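You operate a simulated robot arm through the tools that you are given. There is no shell and no other tool.

The job below is to be done with a simulated robot arm. You get a single attempt, and the scene is never put back.

JOB
Put things in order on the pump bench. At the end: the blue carton stands where the bottle with green neck stood; the yellow plug stands where the blue carton stood; the beaker with green label stands where the yellow plug stood; the bottle with green neck from the pump bench is in the red bucket; whatever was shut is shut again. Leave all else as you found it, and nothing knocked over.

The check looks at the end state, three seconds after you hand in, the way a careful person would. Anything else that was tipped, shoved, dropped, spilled or broken makes it a failure.

ROBOT AND FRAMES
A 7-joint arm with a two-finger parallel gripper, fixed in place. Base frame: the origin is at the foot of the arm, x ahead of it, y to its left, z up; the work surface is at about z = 0. Lengths are in mm, angles in rad, forces in N, time in s.
With the tool pointing down near the work surface it reaches from about 220 to 580 mm from the base axis. Its first joint turns from -1.152 to 1.152 rad. Payload 2.5 kg.
The tool frame sits at the grasp point between the pads (the TCP): z along the fingers, y along the line on which they close. The tips reach 23 mm beyond it. Largest opening 94 mm; finger width 38, thickness 10; the body of the gripper, 54 by 96 mm, starts 39 mm behind the TCP.
Orientation is told as [roll, pitch, yaw] about the base's x, y, z axes, in that order, counted from this pose: with the fingers straight down and closing along the base's y, the tool's x points along the base's -x, its y along +y and its z along -z.

CONTROLS
- The arm moves only by the tool step_arm. Its argument "series" is a list of rows, each a list of 6 numbers: the shift along the tool's x, y, z in mm, then the turn, a rotation vector about the tool's x, y, z in rad. In form: [[dx, dy, dz, ax, ay, az], ...]. A call has 1 to 20 rows; each row shifts and turns the commanded pose from where the row before left it, along the tool's axes as they then stand. "fingers" is the opening, from 0 (shut) to 1 (fully open), set as the call begins (left out, the last holds). A row lasts 0.2 s, in which the tool goes at most 50 mm and 0.15 rad; a call with a longer step from one row to the next is refused whole, and so is a gripper value outside its range. Where a pose cannot be reached the arm comes as near as it can. A force on the tool above 40 N (or 10 N above the force at the start of the call, whichever is more), or a blocked arm, ends the call early, and 0.2 s more pass. Each finger travels about 108 mm/s and halts on what it meets, pressing with about 35 N; the grip force reading is that of the motor and also rises with nothing between the fingers. The clock runs only during rows and for 0.2 s after the last one: add rows that do not move to give the fingers time. It gives the time, the measured TCP pose, the force on the tool (base axes), the opening and the grip force at its end, in the units of the frame above (readings bear some noise), with the torque about the TCP (base axes, N m) and any sound that the robot's microphone picked up, and new pictures: "pictures" is both (left out), scene, wrist or none.
- Cameras (640 x 400 px; columns grow to the right, rows downward): "scene" is fixed at [141.4, -431.9, 537]; the picture's right is [0.56, -0.83, 0.00], its down [-0.53, -0.35, -0.78] and it looks along [0.64, 0.43, -0.63] (base axes); focal length 214 px, centre (320, 200). "wrist" rides on the gripper at [86, 16, -74] in the tool frame; the picture's right is [-0.18, 0.98, 0.00], its down [-0.58, -0.11, -0.81] and it looks along [-0.79, -0.15, 0.59] (tool axes); focal length 243 px, centre (320, 200). There is no depth. A picture from a camera that has moved, and an enlarged one, comes with that camera's place and axes in the base frame and with its lens.
- close_up(camera, box): a new picture of the part [left, top, right, bottom] of that camera's present view, enlarged. The clock stands still meanwhile.
- close_job(): hands the job in; it is judged then, once.

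Nothing tells you positions but the pictures and the camera data. Unless the task says otherwise, let go and move clear before handing in.

The tools are called after "Request:" by a JSON object that holds its "api" and its "payload". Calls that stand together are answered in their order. step_arm: Moves the arm, as the interface text tells. Its arguments: {"type":"object","properties":{"series":{"type":"array","items":{"type":"array","items":{"type":"number"}}},"fingers":{"type":"number"},"pictures":{"type":"string","enum":["both","scene","wrist","none"]}},"required":["series"]} The other tools are called the same way: close_up (camera, box) takes an enlarged picture of a part of a camera's view; close_job () hands the job in.

At the start:

```text
time: 0.0
tcp_pos: [376.7, 139.6, 468.5]
orientation: [-0.001, 0.001, -0.001]
contact_force: [0.9, -0.2, -0.5]
ft_torque: [0.01, -0.01, 0.01]
grip_width: 93.9
gripper_force: 0.0
```

scene: 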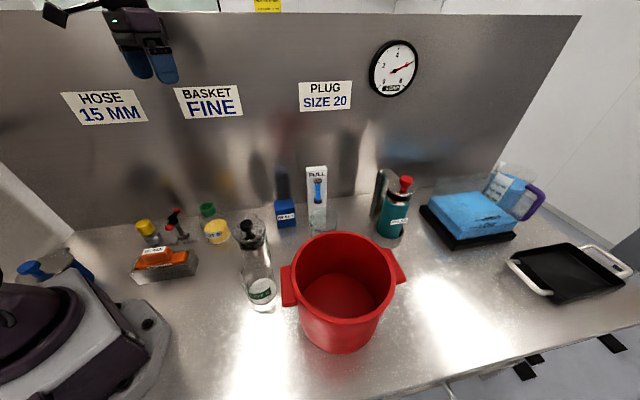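
wrist: 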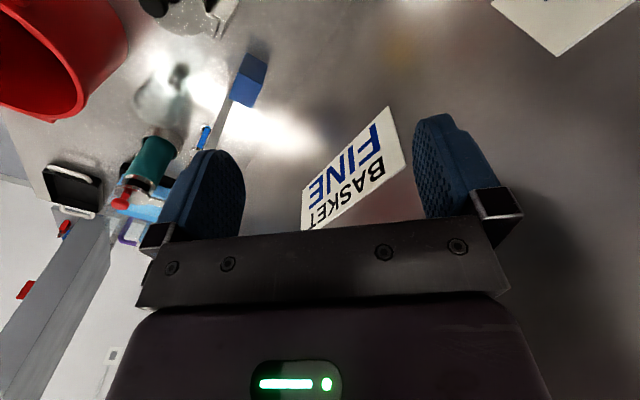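

I see a pump bench with a red bucket, several bottles, a blue carton, a yellow plug, a teal flask and trays. I'll take enlarged pictures first to identify each object.

Request:
{"api": "close_up", "payload": {"camera": "scene", "box": [120, 180, 280, 320]}}

Request:
{"api": "close_up", "payload": {"camera": "scene", "box": [260, 150, 420, 260]}}

Request:
{"api": "close_up", "payload": {"camera": "scene", "box": [400, 150, 640, 310]}}

Request:
{"api": "close_up", "payload": {"camera": "scene", "box": [0, 230, 200, 400]}}

Request:
{"api": "close_up", "payload": {"camera": "scene", "box": [220, 200, 420, 370]}}

```text
2.86 times, centred on (200, 250) of scene
camera zoom: at [141.4, -431.9, 537.0], right [0.56, -0.83, 0.0], down [-0.53, -0.35, -0.78], along [0.64, 0.43, -0.63], focal length 613 px, centre (663, 57)
```

zoom: 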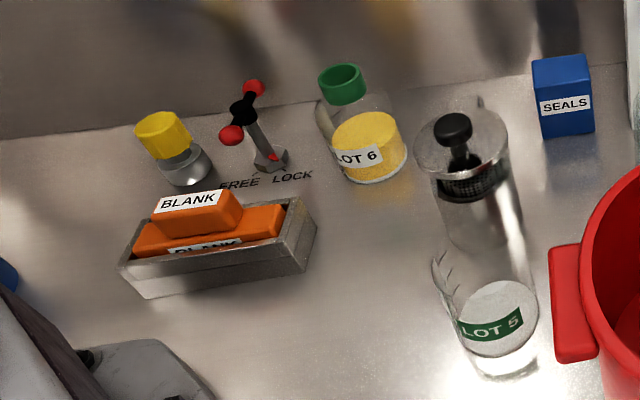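

```text
3.64 times, centred on (340, 205) of scene
camera zoom: at [141.4, -431.9, 537.0], right [0.56, -0.83, 0.0], down [-0.53, -0.35, -0.78], along [0.64, 0.43, -0.63], focal length 780 px, centre (247, 182)
```

zoom: 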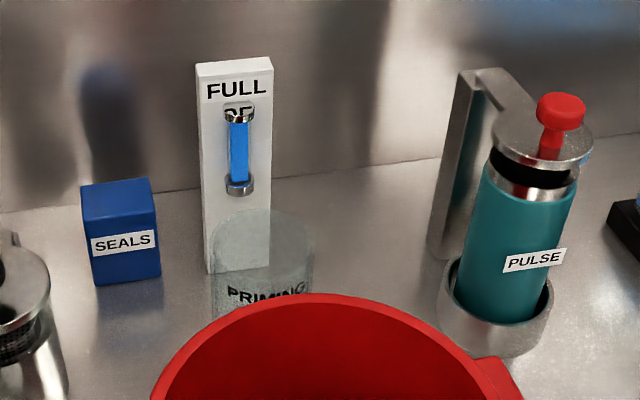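

```text
2.50 times, centred on (520, 230) of scene
camera zoom: at [141.4, -431.9, 537.0], right [0.56, -0.83, 0.0], down [-0.53, -0.35, -0.78], along [0.64, 0.43, -0.63], focal length 536 px, centre (-180, 125)
```

zoom: 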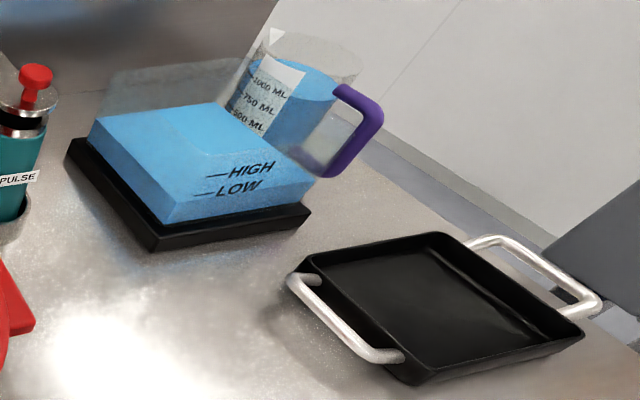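

```text
2.35 times, centred on (100, 315) of scene
camera zoom: at [141.4, -431.9, 537.0], right [0.56, -0.83, 0.0], down [-0.53, -0.35, -0.78], along [0.64, 0.43, -0.63], focal length 505 px, centre (838, -71)
```

zoom: 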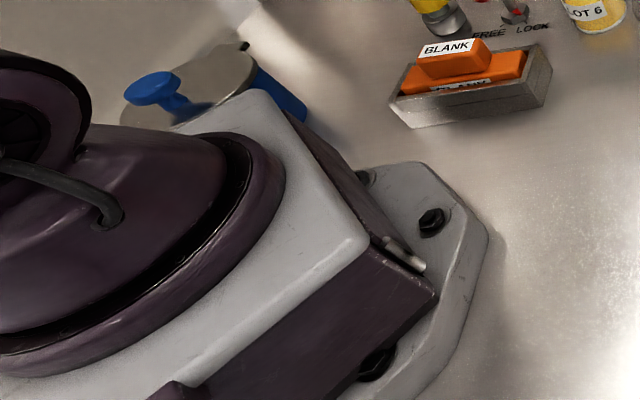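

```text
2.35 times, centred on (320, 285) of scene
camera zoom: at [141.4, -431.9, 537.0], right [0.56, -0.83, 0.0], down [-0.53, -0.35, -0.78], along [0.64, 0.43, -0.63], focal length 505 px, centre (320, 0)
```

zoom: 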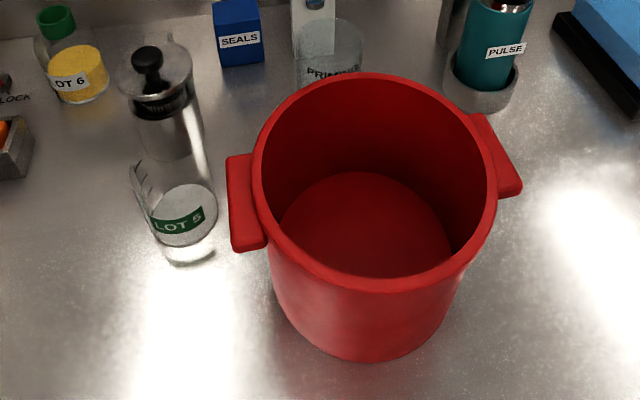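

I see the LOT 5 beaker in front of the bucket's left handle, with the carton (SEALS) near the back wall. The green-neck LOT 6 bottle and the yellow plug are on the left, beside a FREE/LOCK lever. I'll move the wrist camera to look at the left cluster.

Request:
{"api": "step_arm", "payload": {"series": [[29.4, 6, 23.6, 0, 0, 0], [29.4, 6, 23.6, 0, 0, 0], [29.4, 6, 23.6, 0, 0, 0], [29.4, 6, 23.6, 0, 0, 0], [29.4, 6, 23.6, 0, 0, 0], [0, 0, 0, 0, 0.125, 0], [0, 0, 0, 0, 0.125, 0], [0, 0, 0, 0, 0.125, 0], [0, 0, 0, 0, 0.125, 0], [0, 0, 0, 0, 0, 0]], "pictures": "both"}}

```text
time: 2.2
tcp_pos: [228.7, 169.9, 349.7]
orientation: [0.001, 0.499, 0.0]
contact_force: [-0.4, 0.5, -0.4]
ft_torque: [-0.01, -0.02, 0.01]
grip_width: 94.0
gripper_force: 0.1
camera wrist: at [189.5, 184.9, 456.0], right [0.16, 0.98, -0.09], down [0.9, -0.11, 0.43], along [0.41, -0.15, -0.9], focal length 243 px, centre (320, 200)
```

scene: 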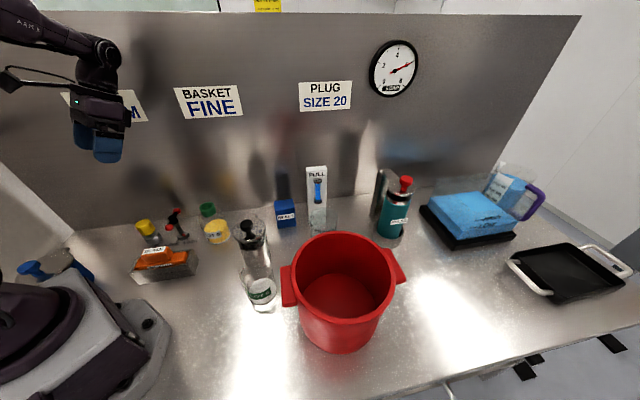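
wrist: 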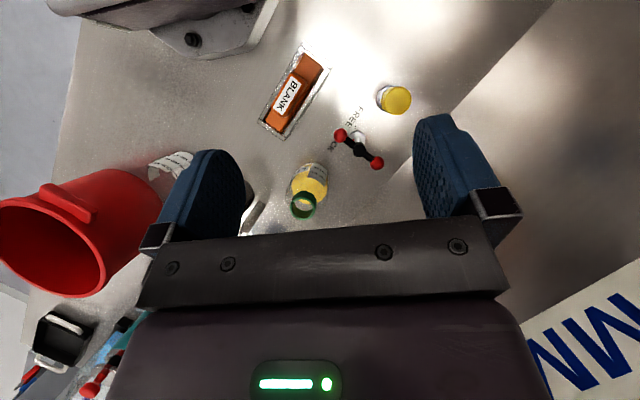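

The wrist view now shows the plug, lever, orange blank and green-neck bottle from above. I'll enlarge these parts.

Request:
{"api": "close_up", "payload": {"camera": "wrist", "box": [320, 70, 440, 180]}}

Request:
{"api": "close_up", "payload": {"camera": "wrist", "box": [230, 40, 350, 240]}}

Request:
{"api": "close_up", "payload": {"camera": "scene", "box": [125, 190, 235, 260]}}

Request:
{"api": "close_up", "payload": {"camera": "scene", "box": [210, 205, 300, 320]}}

```text
3.64 times, centred on (380, 125) of wrist
camera zoom: at [189.5, 184.9, 456.0], right [0.16, 0.98, -0.09], down [0.9, -0.11, 0.43], along [0.41, -0.15, -0.9], focal length 882 px, centre (102, 473)
```

zoom: 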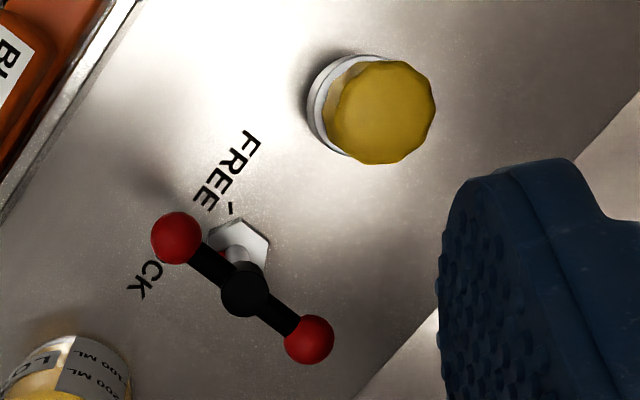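

```text
2.00 times, centred on (290, 140) of wrist
camera zoom: at [189.5, 184.9, 456.0], right [0.16, 0.98, -0.09], down [0.9, -0.11, 0.43], along [0.41, -0.15, -0.9], focal length 485 px, centre (380, 320)
```

zoom: 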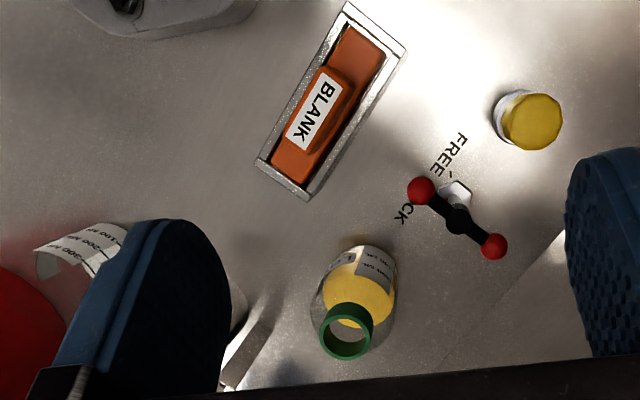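

```text
5.71 times, centred on (180, 225) of scene
camera zoom: at [141.4, -431.9, 537.0], right [0.56, -0.83, 0.0], down [-0.53, -0.35, -0.78], along [0.64, 0.43, -0.63], focal length 1226 px, centre (1120, 57)
```

zoom: 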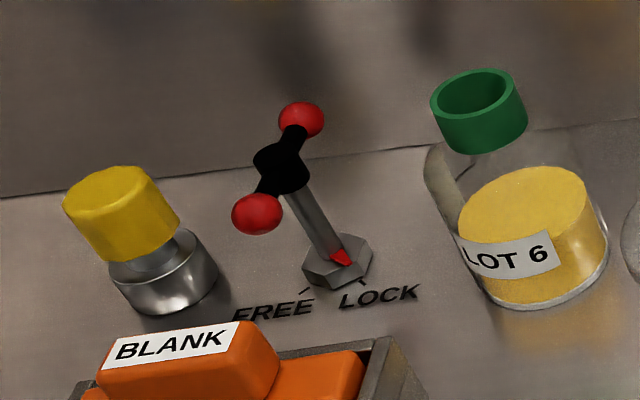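

```text
3.48 times, centred on (255, 262) of scene
camera zoom: at [141.4, -431.9, 537.0], right [0.56, -0.83, 0.0], down [-0.53, -0.35, -0.78], along [0.64, 0.43, -0.63], focal length 746 px, centre (546, -17)
```

zoom: 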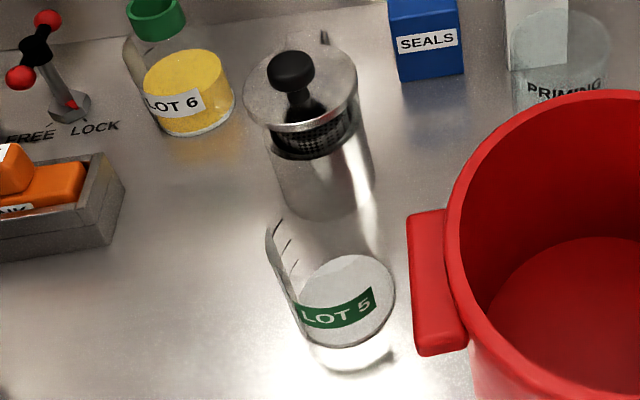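

The lever's red pointer is at LOCK, the plug is a yellow knob on a metal base, and the green-neck bottle is in clear view. Next I'll look at the right-hand side: the beaker, lidded vessel, bucket and carton.

Request:
{"api": "step_arm", "payload": {"series": [[0, -46, 0, 0, 0, 0], [0, -46, 0, 0, 0, 0], [0, -46, 0, 0, 0, 0], [0, -46, 0, 0, 0, 0], [0, -46, 0, 0, 0, 0], [0, 0, 0, -0.06, 0, 0.11], [0, 0, 0, -0.06, 0, 0.11], [0, 0, 0, -0.06, 0, 0.11], [0, 0, 0, -0.06, 0, 0.11], [0, 0, 0, 0, 0, 0]], "pictures": "both"}}

```text
time: 4.4
tcp_pos: [229.3, -60.8, 350.2]
orientation: [0.001, 0.499, -0.502]
contact_force: [0.4, -0.2, 0.0]
ft_torque: [0.02, -0.01, -0.01]
grip_width: 93.7
gripper_force: 0.1
camera wrist: at [201.9, -28.2, 456.1], right [0.62, 0.78, -0.09], down [0.73, -0.53, 0.43], along [0.29, -0.33, -0.9], focal length 243 px, centre (320, 200)
```

scene: 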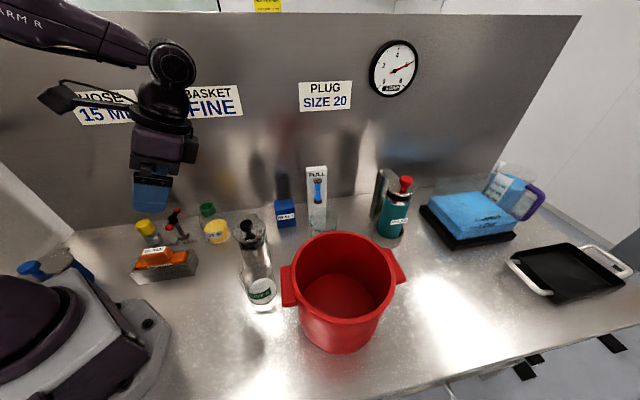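
wrist: 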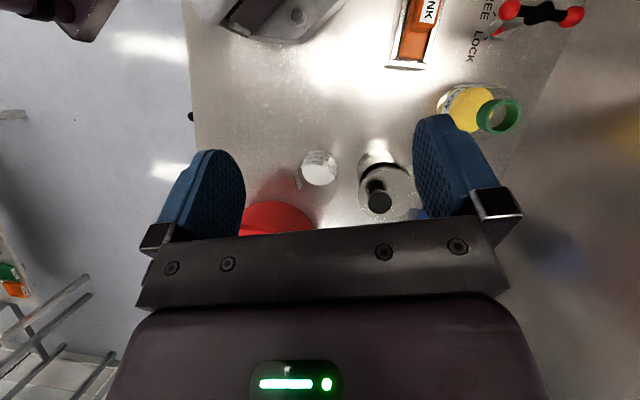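

Request:
{"api": "close_up", "payload": {"camera": "wrist", "box": [280, 130, 420, 230]}}

Request:
{"api": "close_up", "payload": {"camera": "wrist", "box": [380, 0, 600, 150]}}

Request:
{"api": "close_up", "payload": {"camera": "wrist", "box": [0, 230, 140, 400]}}

```text
4.00 times, centred on (350, 180) of wrist
camera zoom: at [201.9, -28.2, 456.1], right [0.62, 0.78, -0.09], down [0.73, -0.53, 0.43], along [0.29, -0.33, -0.9], focal length 970 px, centre (200, 280)
```

zoom: 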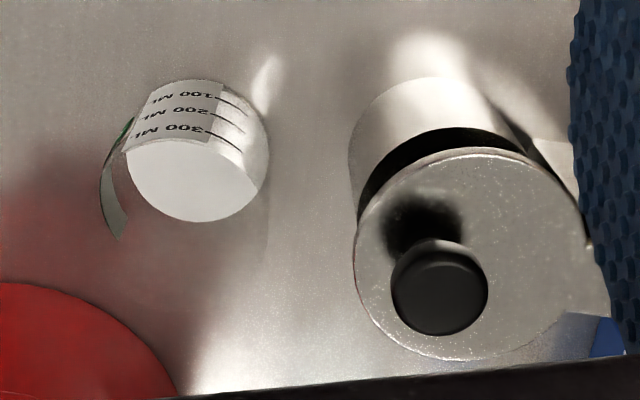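

```text
2.67 times, centred on (490, 75) of wrist
camera zoom: at [201.9, -28.2, 456.1], right [0.62, 0.78, -0.09], down [0.73, -0.53, 0.43], along [0.29, -0.33, -0.9], focal length 647 px, centre (-133, 533)
```

zoom: 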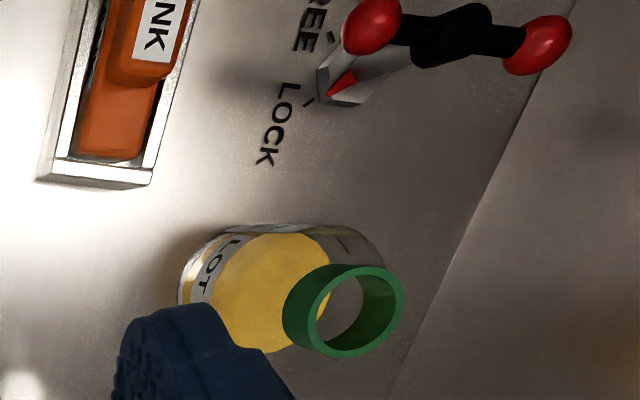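

```text
2.35 times, centred on (70, 315) of wrist
camera zoom: at [201.9, -28.2, 456.1], right [0.62, 0.78, -0.09], down [0.73, -0.53, 0.43], along [0.29, -0.33, -0.9], focal length 571 px, centre (908, -71)
```

zoom: 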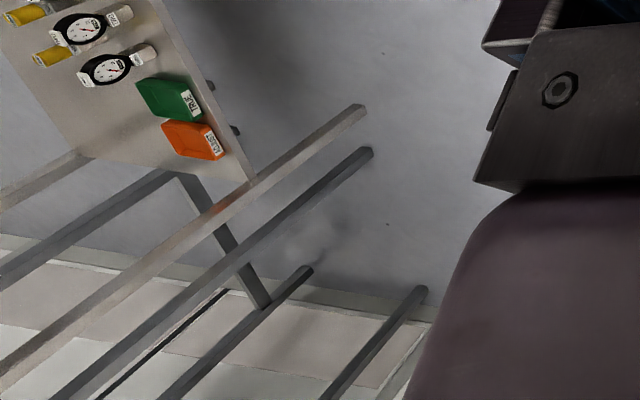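

The beaker (LOT 5, about (280,-165)) and the lidded press vessel (about (353,-75)) are separate objects standing close together. I'll level the tool and turn to view the bucket, carton and vessel.

Request:
{"api": "step_arm", "payload": {"series": [[0, 0, 0, 0, -0.125, 0], [0, 0, 0, 0, -0.125, 0], [0, 0, 0, 0, -0.125, 0], [0, 0, 0, 0, -0.125, 0], [0, 0, 0, 0, 0, 0.1], [0, 0, 0, 0, 0, 0.1], [0, 0, 0, 0, 0, 0.1], [0, 0, 0, 0, 0, 0]], "pictures": "wrist"}}

```text
time: 6.2
tcp_pos: [229.3, -59.8, 349.3]
orientation: [0.0, 0.001, -0.803]
contact_force: [0.6, 0.3, -0.1]
ft_torque: [0.02, 0.01, 0.01]
grip_width: 94.1
gripper_force: 0.0
camera wrist: at [181.2, 12.1, 423.8], right [0.83, 0.55, 0.0], down [0.33, -0.49, 0.81], along [0.44, -0.67, -0.59], focal length 243 px, centre (320, 200)
```

wrist: 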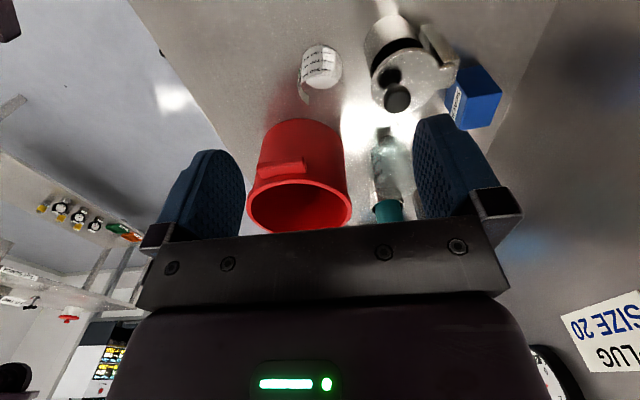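

Request:
{"api": "close_up", "payload": {"camera": "wrist", "box": [280, 20, 520, 170]}}

Request:
{"api": "close_up", "payload": {"camera": "wrist", "box": [230, 100, 410, 240]}}

Request:
{"api": "close_up", "payload": {"camera": "wrist", "box": [285, 30, 365, 110]}}

```text
2.67 times, centred on (400, 95) of wrist
camera zoom: at [181.2, 12.1, 423.8], right [0.83, 0.55, 0.0], down [0.33, -0.49, 0.81], along [0.44, -0.67, -0.59], focal length 647 px, centre (107, 480)
```

zoom: 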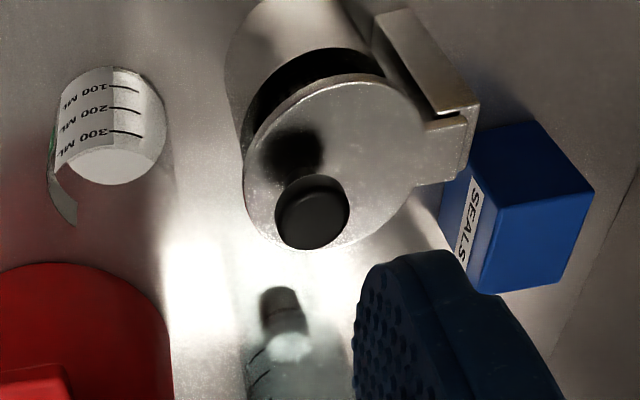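

```text
2.86 times, centred on (320, 170) of wrist
camera zoom: at [181.2, 12.1, 423.8], right [0.83, 0.55, 0.0], down [0.33, -0.49, 0.81], along [0.44, -0.67, -0.59], focal length 693 px, centre (320, 286)
```

zoom: 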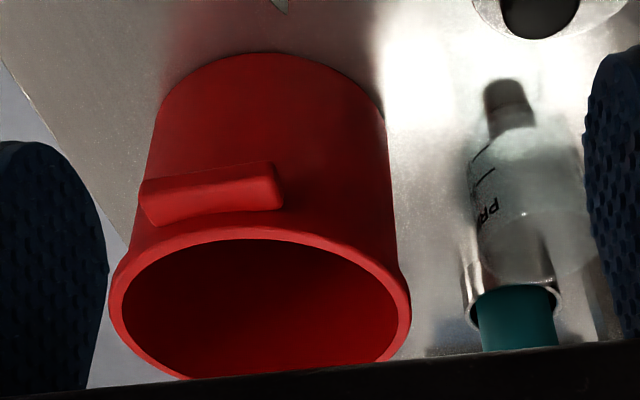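

```text
5.00 times, centred on (325, 70) of wrist
camera zoom: at [181.2, 12.1, 423.8], right [0.83, 0.55, 0.0], down [0.33, -0.49, 0.81], along [0.44, -0.67, -0.59], focal length 1213 px, centre (295, 850)
```

zoom: 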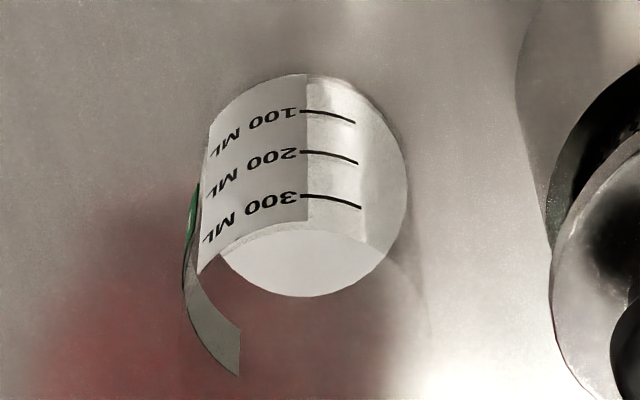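

I place the bucket centre near (355,-335), with the rim at about z=180. The carton is near (521,-37), aligned with the wall at 45°, and the bottle is near (348,102). Next I'll move above the green-neck bottle for a closer look.

Request:
{"api": "step_arm", "payload": {"series": [[0, 0, 0, 0, 0, -0.134], [0, 0, 0, 0, 0, -0.134], [0, 0, 0, 0, 0, -0.134], [0, 0, 0, 0, 0, -0.134], [0, 0, 0, 0, 0, -0.134], [0, 0, 0, 0, 0, -0.133], [-19.3, 27, 14.8, 0, 0, 0], [-19.3, 27, 14.8, 0, 0, 0], [-19.3, 27, 14.8, 0, 0, 0], [-19.3, 27, 14.8, 0, 0, 0], [-19.3, 27, 14.8, 0, 0, 0], [-19.3, 27, 14.8, 0, 0, 0], [0, 0, 0, 0, 0, 0]], "pictures": "both"}}

```text
time: 9.0
tcp_pos: [344.6, 103.7, 260.9]
orientation: [-0.001, 0.001, 0.001]
contact_force: [-1.0, -1.0, 0.6]
ft_torque: [0.01, -0.04, 0.02]
grip_width: 94.0
gripper_force: 0.0
camera wrist: at [258.5, 119.0, 334.2], right [0.18, 0.98, 0.0], down [0.58, -0.11, 0.81], along [0.79, -0.15, -0.59], focal length 243 px, centre (320, 200)
```

scene: 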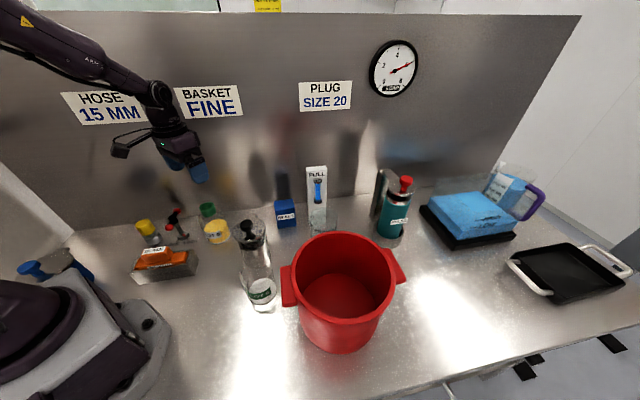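
wrist: 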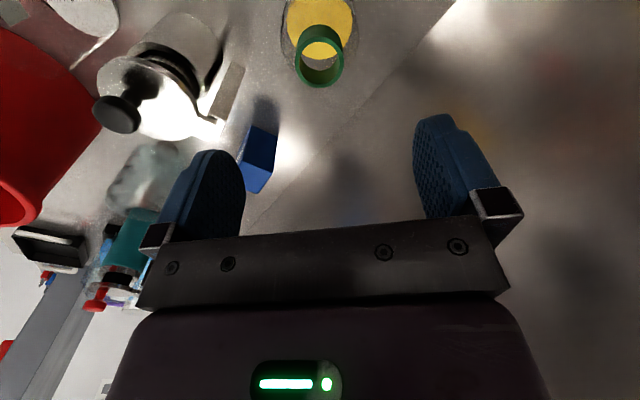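

Request:
{"api": "close_up", "payload": {"camera": "wrist", "box": [260, 0, 380, 100]}}

Request:
{"api": "close_up", "payload": {"camera": "wrist", "box": [60, 0, 300, 200]}}

Request:
{"api": "close_up", "payload": {"camera": "scene", "box": [90, 110, 230, 210]}}

```text
4.00 times, centred on (320, 50) of wrist
camera zoom: at [258.5, 119.0, 334.2], right [0.18, 0.98, 0.0], down [0.58, -0.11, 0.81], along [0.79, -0.15, -0.59], focal length 970 px, centre (320, 800)
```

zoom: 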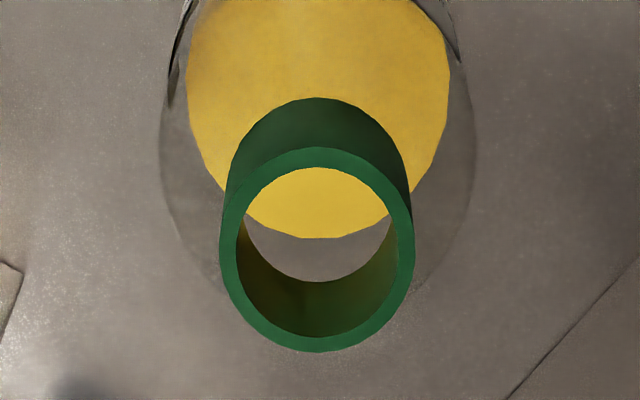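

```text
2.00 times, centred on (180, 100) of wrist
camera zoom: at [258.5, 119.0, 334.2], right [0.18, 0.98, 0.0], down [0.58, -0.11, 0.81], along [0.79, -0.15, -0.59], focal length 485 px, centre (600, 400)
```

zoom: 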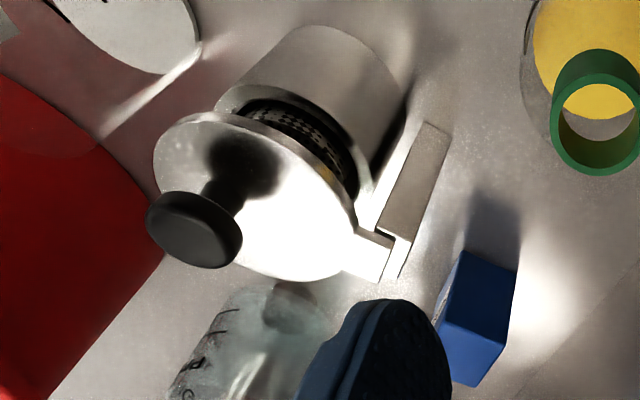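

```text
4.00 times, centred on (160, 160) of scene
camera zoom: at [141.4, -431.9, 537.0], right [0.56, -0.83, 0.0], down [-0.53, -0.35, -0.78], along [0.64, 0.43, -0.63], focal length 858 px, centre (960, 360)
```

zoom: 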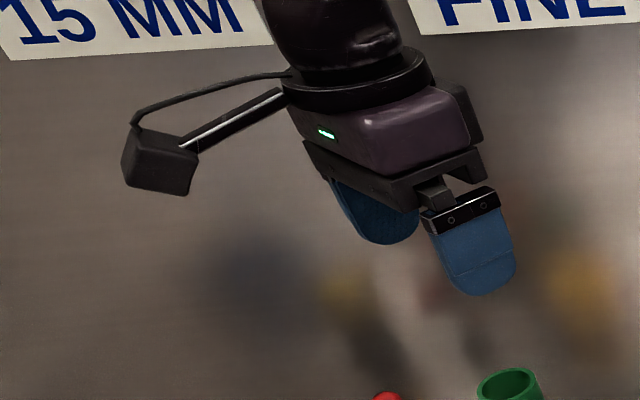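

The neck ring is about 41 mm across at (351,101), with its top near z≈122 and its foot near z≈97. I'll centre over it and descend to a checking height.

Request:
{"api": "step_arm", "payload": {"series": [[-7, -2.7, 30, 0, 0, 0], [0, 0, 30, 0, 0, 0], [0, 0, 30, 0, 0, 0], [0, 0, 15, 0, 0, 0], [0, 0, 0, 0, 0, 0]], "pictures": "both"}}

```text
time: 10.2
tcp_pos: [352.2, 99.5, 157.0]
orientation: [0.001, 0.0, 0.002]
contact_force: [0.7, 0.2, -0.2]
ft_torque: [0.02, -0.01, -0.03]
grip_width: 94.1
gripper_force: 0.1
camera wrist: at [265.8, 114.8, 230.5], right [0.18, 0.98, 0.0], down [0.58, -0.11, 0.81], along [0.79, -0.15, -0.59], focal length 243 px, centre (320, 200)
```

scene: 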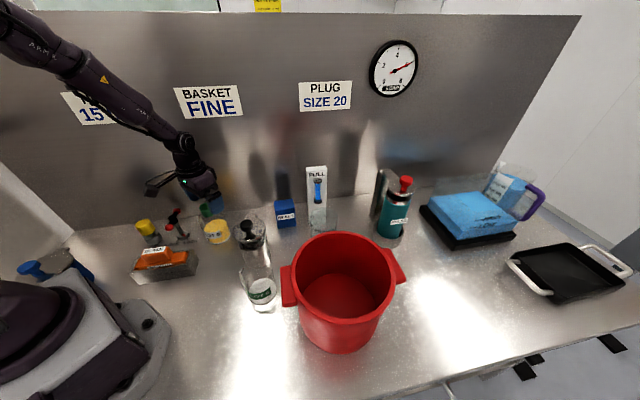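
wrist: 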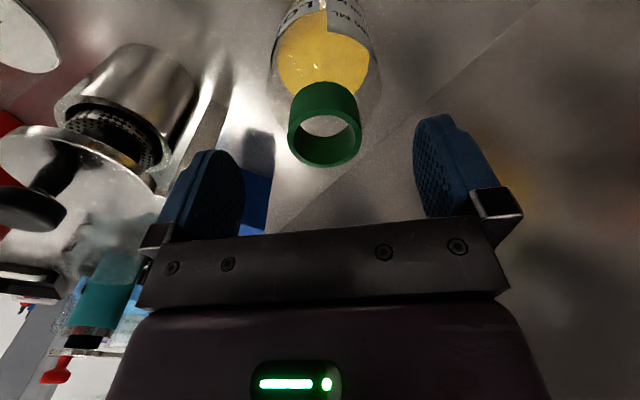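

The neck is centred between the fingers to within about 2 mm. I'll go down to z≈125 so only the fingertips overlap the green ring, then close.

Request:
{"api": "step_arm", "payload": {"series": [[0, 2, 16, 0, 0, 0], [0, 0, 16, 0, 0, 0], [0, 0, 0, 0, 0, 0]], "pictures": "wrist"}}

Request:
{"api": "step_arm", "payload": {"series": [[0, 0, 0, 0, 0, 0], [0, 0, 0, 0, 0, 0], [0, 0, 0, 0, 0, 0], [0, 0, 0, 0, 0, 0]], "fingers": 0.3, "pictures": "both"}}

```text
time: 11.0
tcp_pos: [352.9, 101.1, 123.3]
orientation: [0.0, 0.0, 0.002]
contact_force: [-0.2, -0.2, -0.4]
ft_torque: [-0.02, 0.01, 0.01]
grip_width: 93.9
gripper_force: 0.1
camera wrist: at [266.5, 115.7, 197.6], right [0.18, 0.98, 0.0], down [0.58, -0.11, 0.81], along [0.79, -0.15, -0.59], focal length 243 px, centre (320, 200)
```

wrist: 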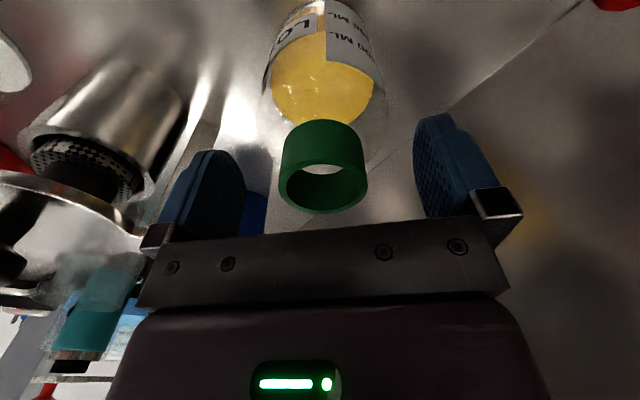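

```text
time: 12.0
tcp_pos: [353.5, 100.7, 123.8]
orientation: [0.001, -0.004, 0.001]
contact_force: [-1.1, -0.3, 39.9]
ft_torque: [0.06, 0.11, 0.02]
grip_width: 41.1
gripper_force: 13.9
camera wrist: at [267.5, 116.1, 198.9], right [0.18, 0.98, 0.0], down [0.58, -0.11, 0.81], along [0.8, -0.15, -0.59], focal length 243 px, centre (320, 200)
```

scene: 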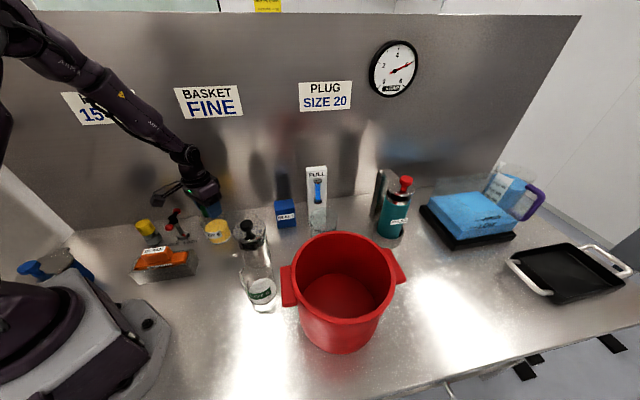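
wrist: 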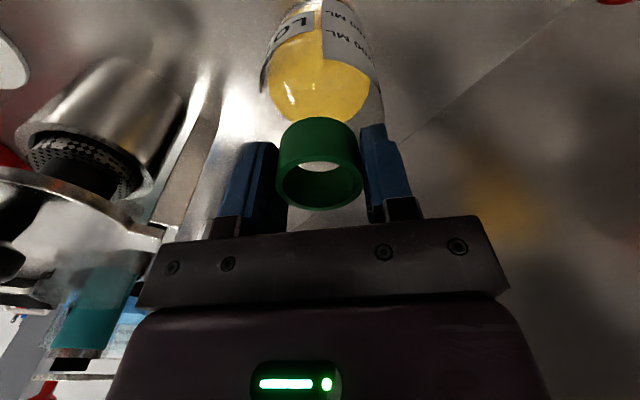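

Closing gave about 40 N upward on the tool, so the fingertips are pressing on the bottle's shoulder. I'll loosen the fingers, rise a few millimetres and re-grip.

Request:
{"api": "step_arm", "payload": {"series": [[0, 0, 0, 0, 0, 0], [0, 0, 0, 0, 0, 0]], "fingers": 0.65, "pictures": "wrist"}}

Request:
{"api": "step_arm", "payload": {"series": [[0, 0, -7, 0, 0, 0], [0, 0, 0, 0, 0, 0]], "pictures": "wrist"}}

```text
time: 12.6
tcp_pos: [352.4, 101.2, 122.7]
orientation: [-0.001, 0.003, 0.002]
contact_force: [-0.5, 0.0, -0.2]
ft_torque: [0.01, -0.01, -0.03]
grip_width: 61.0
gripper_force: 0.0
camera wrist: at [266.1, 115.6, 197.4], right [0.18, 0.98, 0.0], down [0.58, -0.11, 0.81], along [0.79, -0.15, -0.59], focal length 243 px, centre (320, 200)
```

wrist: 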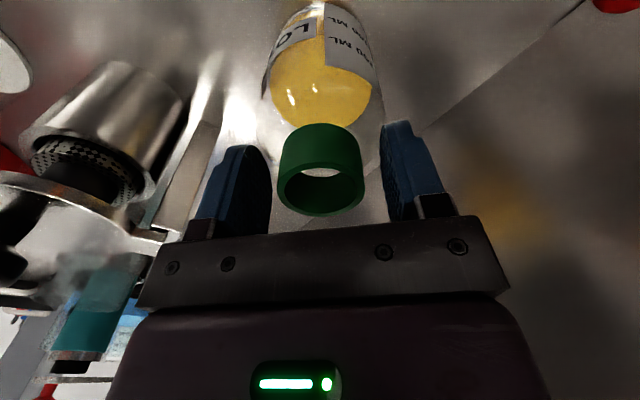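

```text
time: 13.2
tcp_pos: [351.8, 99.7, 130.6]
orientation: [0.001, 0.001, 0.004]
contact_force: [-0.3, -0.3, 0.2]
ft_torque: [0.01, 0.0, 0.0]
grip_width: 60.8
gripper_force: 0.1
camera wrist: at [265.9, 115.5, 204.4], right [0.18, 0.98, 0.0], down [0.58, -0.11, 0.81], along [0.79, -0.15, -0.59], focal length 243 px, centre (320, 200)
```

wrist: 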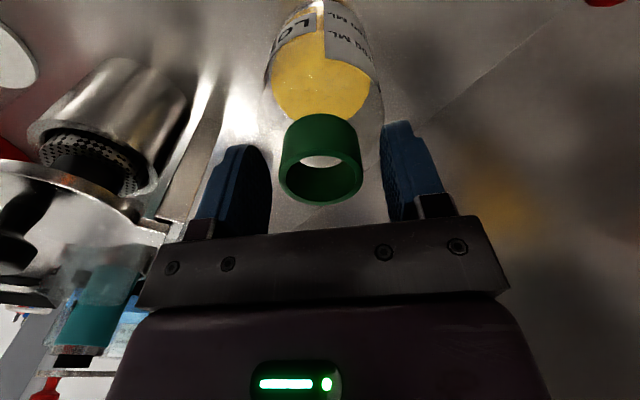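

Request:
{"api": "step_arm", "payload": {"series": [[0, 0, 0, 0, 0, 0], [0, 0, 0, 0, 0, 0], [0, 0, 0, 0, 0, 0]], "fingers": 0.3, "pictures": "wrist"}}

```text
time: 14.0
tcp_pos: [351.5, 100.0, 129.8]
orientation: [-0.001, 0.0, 0.001]
contact_force: [0.4, -0.2, -0.5]
ft_torque: [-0.03, -0.01, -0.02]
grip_width: 38.2
gripper_force: 34.7
camera wrist: at [265.9, 115.5, 204.4], right [0.18, 0.98, 0.0], down [0.58, -0.11, 0.81], along [0.79, -0.15, -0.59], focal length 243 px, centre (320, 200)
```

wrist: 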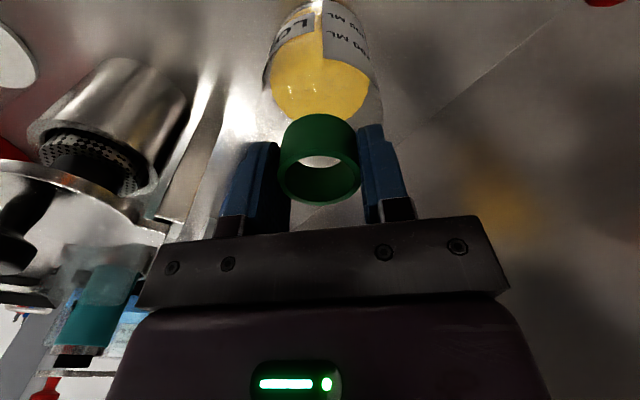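

Now the neck is gripped cleanly (38 mm, no side load). I'll take one enlarged picture to fix the bottle's exact axis, then try a very small lift.

Request:
{"api": "close_up", "payload": {"camera": "wrist", "box": [250, 90, 390, 220]}}

Request:
{"api": "step_arm", "payload": {"series": [[0, 0, -4, 0, 0, 0], [0, 0, 0, 0, 0, 0]], "pictures": "both"}}

```text
3.08 times, centred on (320, 155) of wrist
camera zoom: at [265.9, 115.5, 204.4], right [0.18, 0.98, 0.0], down [0.58, -0.11, 0.81], along [0.79, -0.15, -0.59], focal length 746 px, centre (320, 338)
```

zoom: 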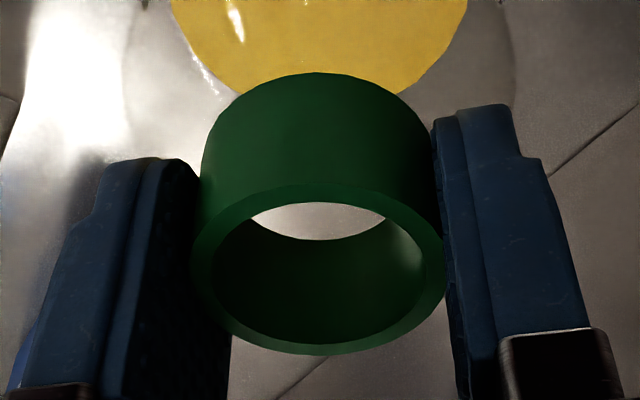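

```text
time: 14.6
tcp_pos: [353.2, 101.0, 133.9]
orientation: [0.0, 0.001, 0.003]
contact_force: [0.2, 0.2, -1.4]
ft_torque: [0.04, -0.04, 0.0]
grip_width: 38.3
gripper_force: 35.4
camera wrist: at [266.0, 115.5, 208.8], right [0.18, 0.98, 0.0], down [0.58, -0.11, 0.81], along [0.79, -0.15, -0.59], focal length 243 px, centre (320, 200)
```

scene: 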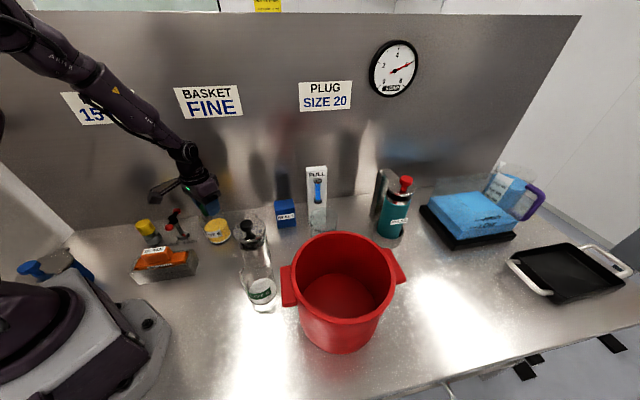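
wrist: 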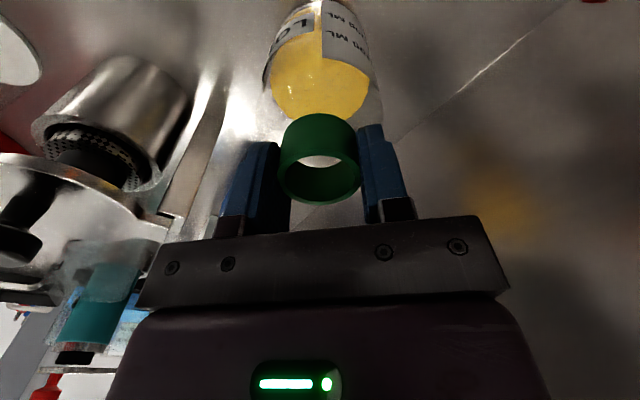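

The bottle lifts freely with only its own weight showing, so it is not locked. I'll raise it well above everything.

Request:
{"api": "step_arm", "payload": {"series": [[0, 0, -10, 0, 0, 0], [0, 0, -18, 0, 0, 0], [0, 0, -24, 0, 0, 0], [0, 0, -24, 0, 0, 0], [0, 0, -24, 0, 0, 0], [0, 0, -24, 0, 0, 0], [0, 0, -24, 0, 0, 0], [0, 0, -24, 0, 0, 0], [0, 0, -24, 0, 0, 0], [0, 0, -14, 0, 0, 0], [0, 0, -6, 0, 0, 0], [0, 0, 0, 0, 0, 0]], "pictures": "both"}}

```text
time: 17.2
tcp_pos: [351.7, 100.4, 350.9]
orientation: [-0.001, 0.001, 0.002]
contact_force: [-0.4, -0.5, -1.8]
ft_torque: [0.0, 0.01, -0.02]
grip_width: 36.5
gripper_force: 35.6
camera wrist: at [265.3, 115.4, 425.6], right [0.18, 0.98, 0.0], down [0.58, -0.11, 0.81], along [0.79, -0.15, -0.59], focal length 243 px, centre (320, 200)
```

scene: 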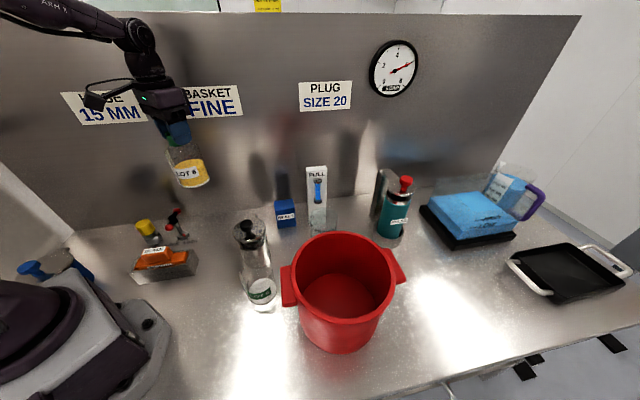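
wrist: 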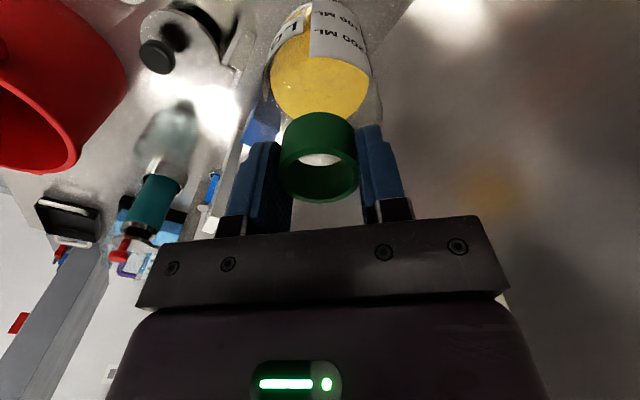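

The bottle is held upright and high. I'll carry it across toward the bucket, gently.

Request:
{"api": "step_arm", "payload": {"series": [[1, -8, 0, 0, 0, 0], [3, -16, 0, 0, 0, 0], [4.5, -23, 0, 0, 0, 0], [4.5, -23, 0, 0, 0, 0], [4.5, -23, 0, 0, 0, 0], [4.5, -23, 0, 0, 0, 0], [4.5, -23, 0, 0, 0, 0], [4.5, -23, 0, 0, 0, 0], [4.5, -23, 0, 0, 0, 0], [4.5, -23, 0, 0, 0, 0], [4.5, -23, 0, 0, 0, 0], [4.5, -20, 0, 0, 0, 0], [3, -12, 0, 0, 0, 0], [1, -6, 0, 0, 0, 0], [0, 0, 0, 0, 0, 0.1], [0, 0, 0, 0, 0, 0.1], [0, 0, 0, 0, 0, 0.1], [0, 0, 0, 0, 0, 0.1], [0, 0, 0, 0, 0, 0.1], [0, 0, 0, 0, 0, 0.1]], "pictures": "both"}}

```text
time: 21.4
tcp_pos: [299.6, -167.2, 350.1]
orientation: [-0.001, -0.001, -0.601]
contact_force: [0.6, 0.8, -1.4]
ft_torque: [-0.01, 0.0, 0.01]
grip_width: 36.4
gripper_force: 34.7
camera wrist: at [237.6, -106.6, 424.3], right [0.71, 0.71, 0.0], down [0.42, -0.42, 0.81], along [0.57, -0.57, -0.59], focal length 243 px, centre (320, 200)
```

scene: 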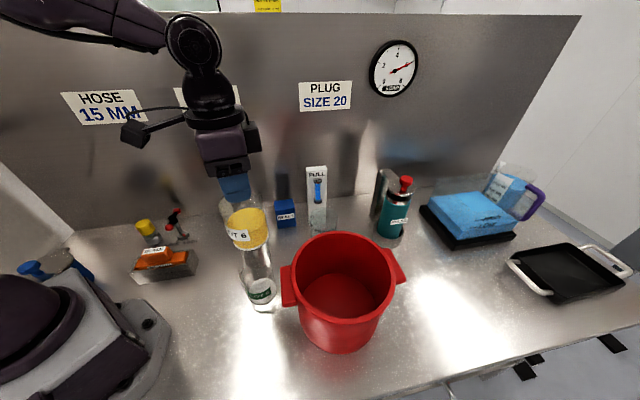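
wrist: 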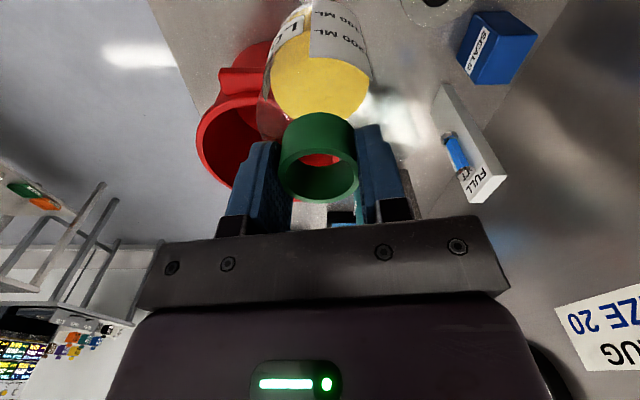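

The bottle hangs clear, about 50 mm above the bucket rim (centre about (364,-334), rim at z≈170). I'll move it over the bucket centre.

Request:
{"api": "step_arm", "payload": {"series": [[-7.7, -5.2, 0, 0, 0, 0], [-15.3, -10.3, 0, 0, 0, 0], [-21.5, -14.4, 0, 0, 0, 0], [-21.5, -14.4, 0, 0, 0, 0], [-21.5, -14.4, 0, 0, 0, 0], [-21.5, -14.4, 0, 0, 0, 0], [-21.5, -14.4, 0, 0, 0, 0], [-15.3, -10.3, 0, 0, 0, 0], [-7.7, -5.2, 0, 0, 0, 0], [0, 0, 0, 0, 0, 0]], "pictures": "both"}}

```text
time: 23.6
tcp_pos: [367.9, -339.3, 351.4]
orientation: [-0.001, 0.0, -0.6]
contact_force: [-0.5, 0.1, -1.3]
ft_torque: [0.01, -0.02, -0.01]
grip_width: 36.5
gripper_force: 34.8
camera wrist: at [306.2, -278.8, 425.5], right [0.71, 0.71, 0.0], down [0.42, -0.42, 0.81], along [0.57, -0.57, -0.59], focal length 243 px, centre (320, 200)
```

scene: 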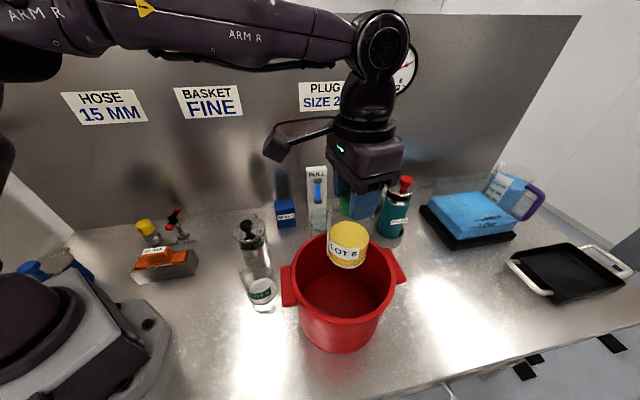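
wrist: 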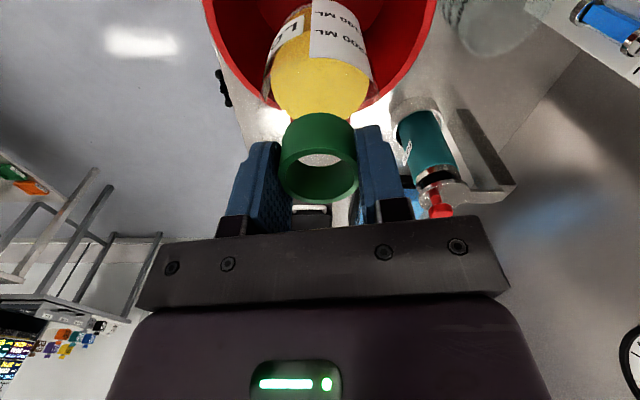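

The bottle is centred over the bucket opening in both views. I'll lower it partway and check.

Request:
{"api": "step_arm", "payload": {"series": [[0, 0, 10, 0, 0, 0], [0, 0, 20, 0, 0, 0], [0, 0, 20, 0, 0, 0], [0, 0, 20, 0, 0, 0], [0, 0, 20, 0, 0, 0], [0, 0, 20, 0, 0, 0], [0, 0, 20, 0, 0, 0], [0, 0, 15, 0, 0, 0], [0, 0, 0, 0, 0, 0]], "pictures": "both"}}

```text
time: 25.6
tcp_pos: [368.4, -339.7, 206.4]
orientation: [-0.001, -0.001, -0.598]
contact_force: [-1.5, 0.1, -1.1]
ft_torque: [0.03, 0.0, 0.01]
grip_width: 36.3
gripper_force: 35.6
camera wrist: at [306.3, -278.1, 279.8], right [0.71, 0.71, 0.0], down [0.42, -0.42, 0.81], along [0.57, -0.57, -0.59], focal length 243 px, centre (320, 200)
```

scene: 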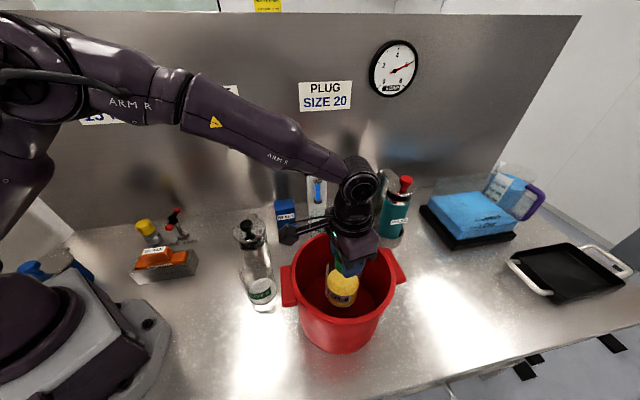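
wrist: 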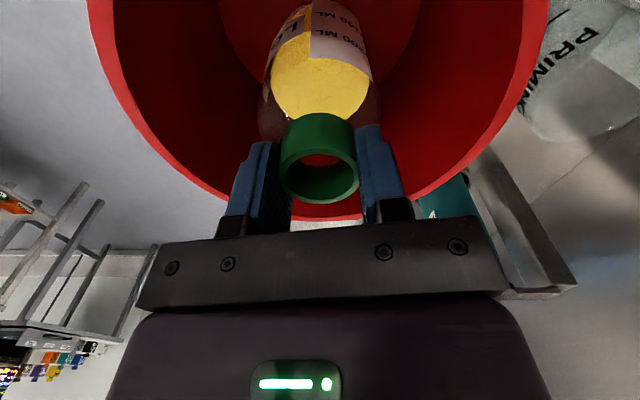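

The bottle is inside the bucket and clear of the walls. I'll lower it the rest of the way slowly and watch for contact with the floor.

Request:
{"api": "step_arm", "payload": {"series": [[0, 0, 15, 0, 0, 0], [0, 0, 15, 0, 0, 0], [0, 0, 15, 0, 0, 0], [0, 0, 10, 0, 0, 0], [0, 0, 5, 0, 0, 0], [0, 0, 0, 0, 0, 0]], "pictures": "both"}}

```text
time: 27.0
tcp_pos: [368.3, -340.4, 145.8]
orientation: [0.0, -0.002, -0.598]
contact_force: [1.0, 0.1, -1.6]
ft_torque: [0.01, -0.01, -0.01]
grip_width: 36.4
gripper_force: 34.9
camera wrist: at [306.8, -278.6, 219.2], right [0.71, 0.71, 0.0], down [0.42, -0.42, 0.81], along [0.57, -0.57, -0.59], focal length 243 px, centre (320, 200)
```

scene: 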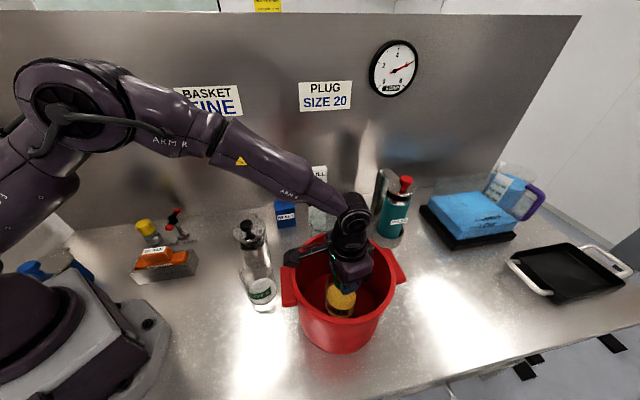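
wrist: 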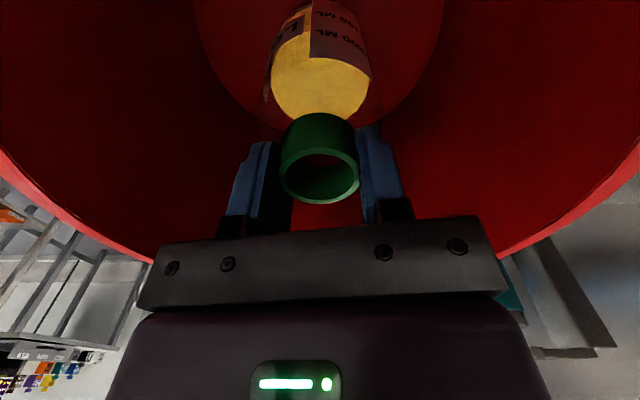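

Request:
{"api": "close_up", "payload": {"camera": "scene", "box": [260, 200, 420, 360]}}

Request:
{"api": "step_arm", "payload": {"series": [[0, 0, 3, 0, 0, 0], [0, 0, 2, 0, 0, 0], [0, 0, 2, 0, 0, 0], [0, 0, 0, 0, 0, 0]], "pictures": "wrist"}}

```text
2.50 times, centred on (340, 280) of scene
camera zoom: at [141.4, -431.9, 537.0], right [0.56, -0.83, 0.0], down [-0.53, -0.35, -0.78], along [0.64, 0.43, -0.63], focal length 536 px, centre (270, 0)
```

zoom: 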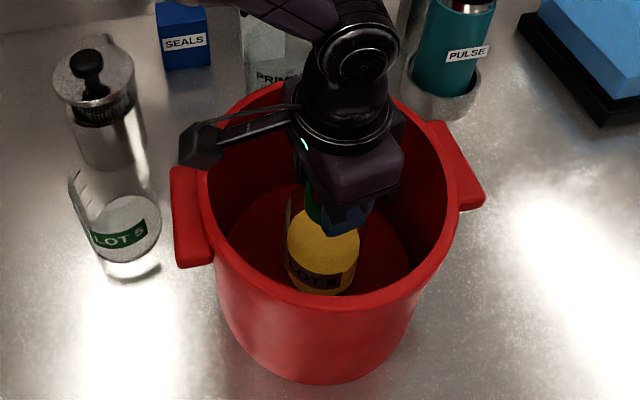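

```text
time: 28.0
tcp_pos: [369.1, -338.6, 138.3]
orientation: [-0.001, -0.003, -0.6]
contact_force: [-1.9, 2.7, 9.4]
ft_torque: [0.35, 0.31, 0.04]
grip_width: 36.4
gripper_force: 34.9
camera wrist: at [307.0, -278.7, 213.7], right [0.71, 0.71, 0.0], down [0.42, -0.42, 0.81], along [0.57, -0.57, -0.59], focal length 243 px, centre (320, 200)
```

wrist: 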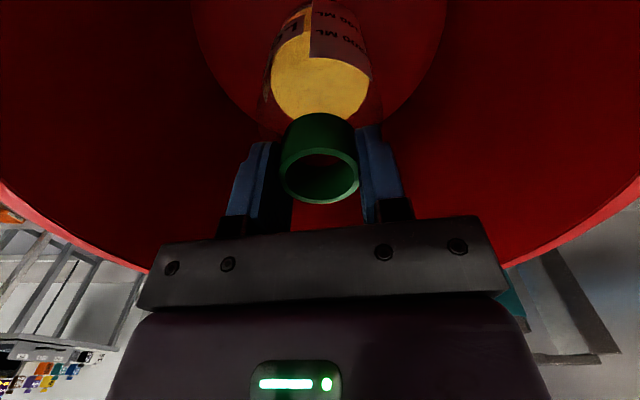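

Contact is showing (about 10 N). I need to tell whether it is the bottle on the floor or the wrist camera on the rim, so I'll look before releasing.

Request:
{"api": "close_up", "payload": {"camera": "scene", "box": [270, 215, 370, 295]}}

Request:
{"api": "close_up", "payload": {"camera": "wrist", "box": [220, 0, 420, 220]}}

```text
5.00 times, centred on (320, 255) of scene
camera zoom: at [141.3, -431.9, 537.1], right [0.56, -0.83, 0.0], down [-0.53, -0.35, -0.78], along [0.64, 0.43, -0.63], focal length 1072 px, centre (320, -75)
```

zoom: 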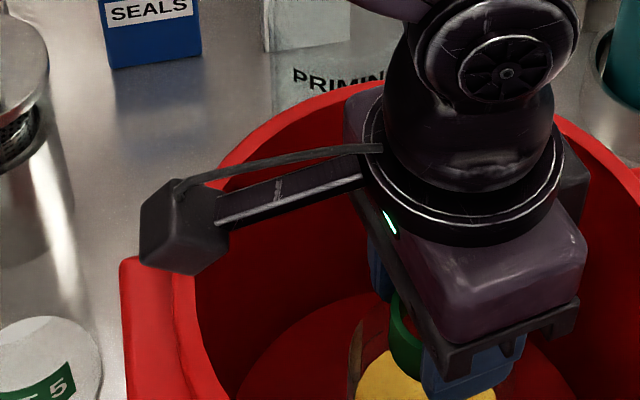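

```text
1.82 times, centred on (320, 110) of wrist
camera zoom: at [307.0, -278.7, 213.7], right [0.71, 0.71, 0.0], down [0.42, -0.42, 0.81], along [0.57, -0.57, -0.59], focal length 441 px, centre (320, 364)
```

zoom: 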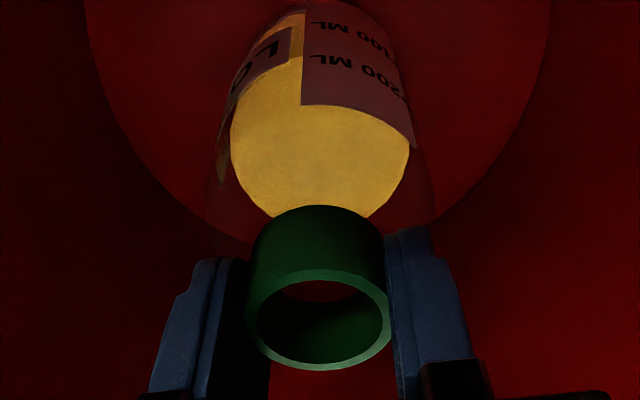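

The camera box looks very near the rim, so I'll back off 2 mm, shift 10 mm so the camera sits further inside, and feel for contact again.

Request:
{"api": "step_arm", "payload": {"series": [[0, 0, -3, 0, 0, 0], [-10, 0, 0, 0, 0, 0], [0, 0, 0, 0, 0, 0]], "pictures": "none"}}

Request:
{"api": "step_arm", "payload": {"series": [[0, 0, 1.5, 0, 0, 0], [0, 0, 1, 0, 0, 0], [0, 0, 0, 0, 0, 0]], "pictures": "none"}}

```text
time: 28.8
tcp_pos: [375.8, -345.3, 140.8]
orientation: [0.001, -0.002, -0.597]
contact_force: [-0.3, -0.2, 0.0]
ft_torque: [0.01, 0.01, -0.01]
grip_width: 36.3
gripper_force: 34.7
```

```text
time: 29.6
tcp_pos: [376.8, -344.9, 139.0]
orientation: [-0.001, 0.001, -0.598]
contact_force: [-2.5, 0.4, 6.4]
ft_torque: [0.2, 0.24, -0.01]
grip_width: 36.4
gripper_force: 34.9
```

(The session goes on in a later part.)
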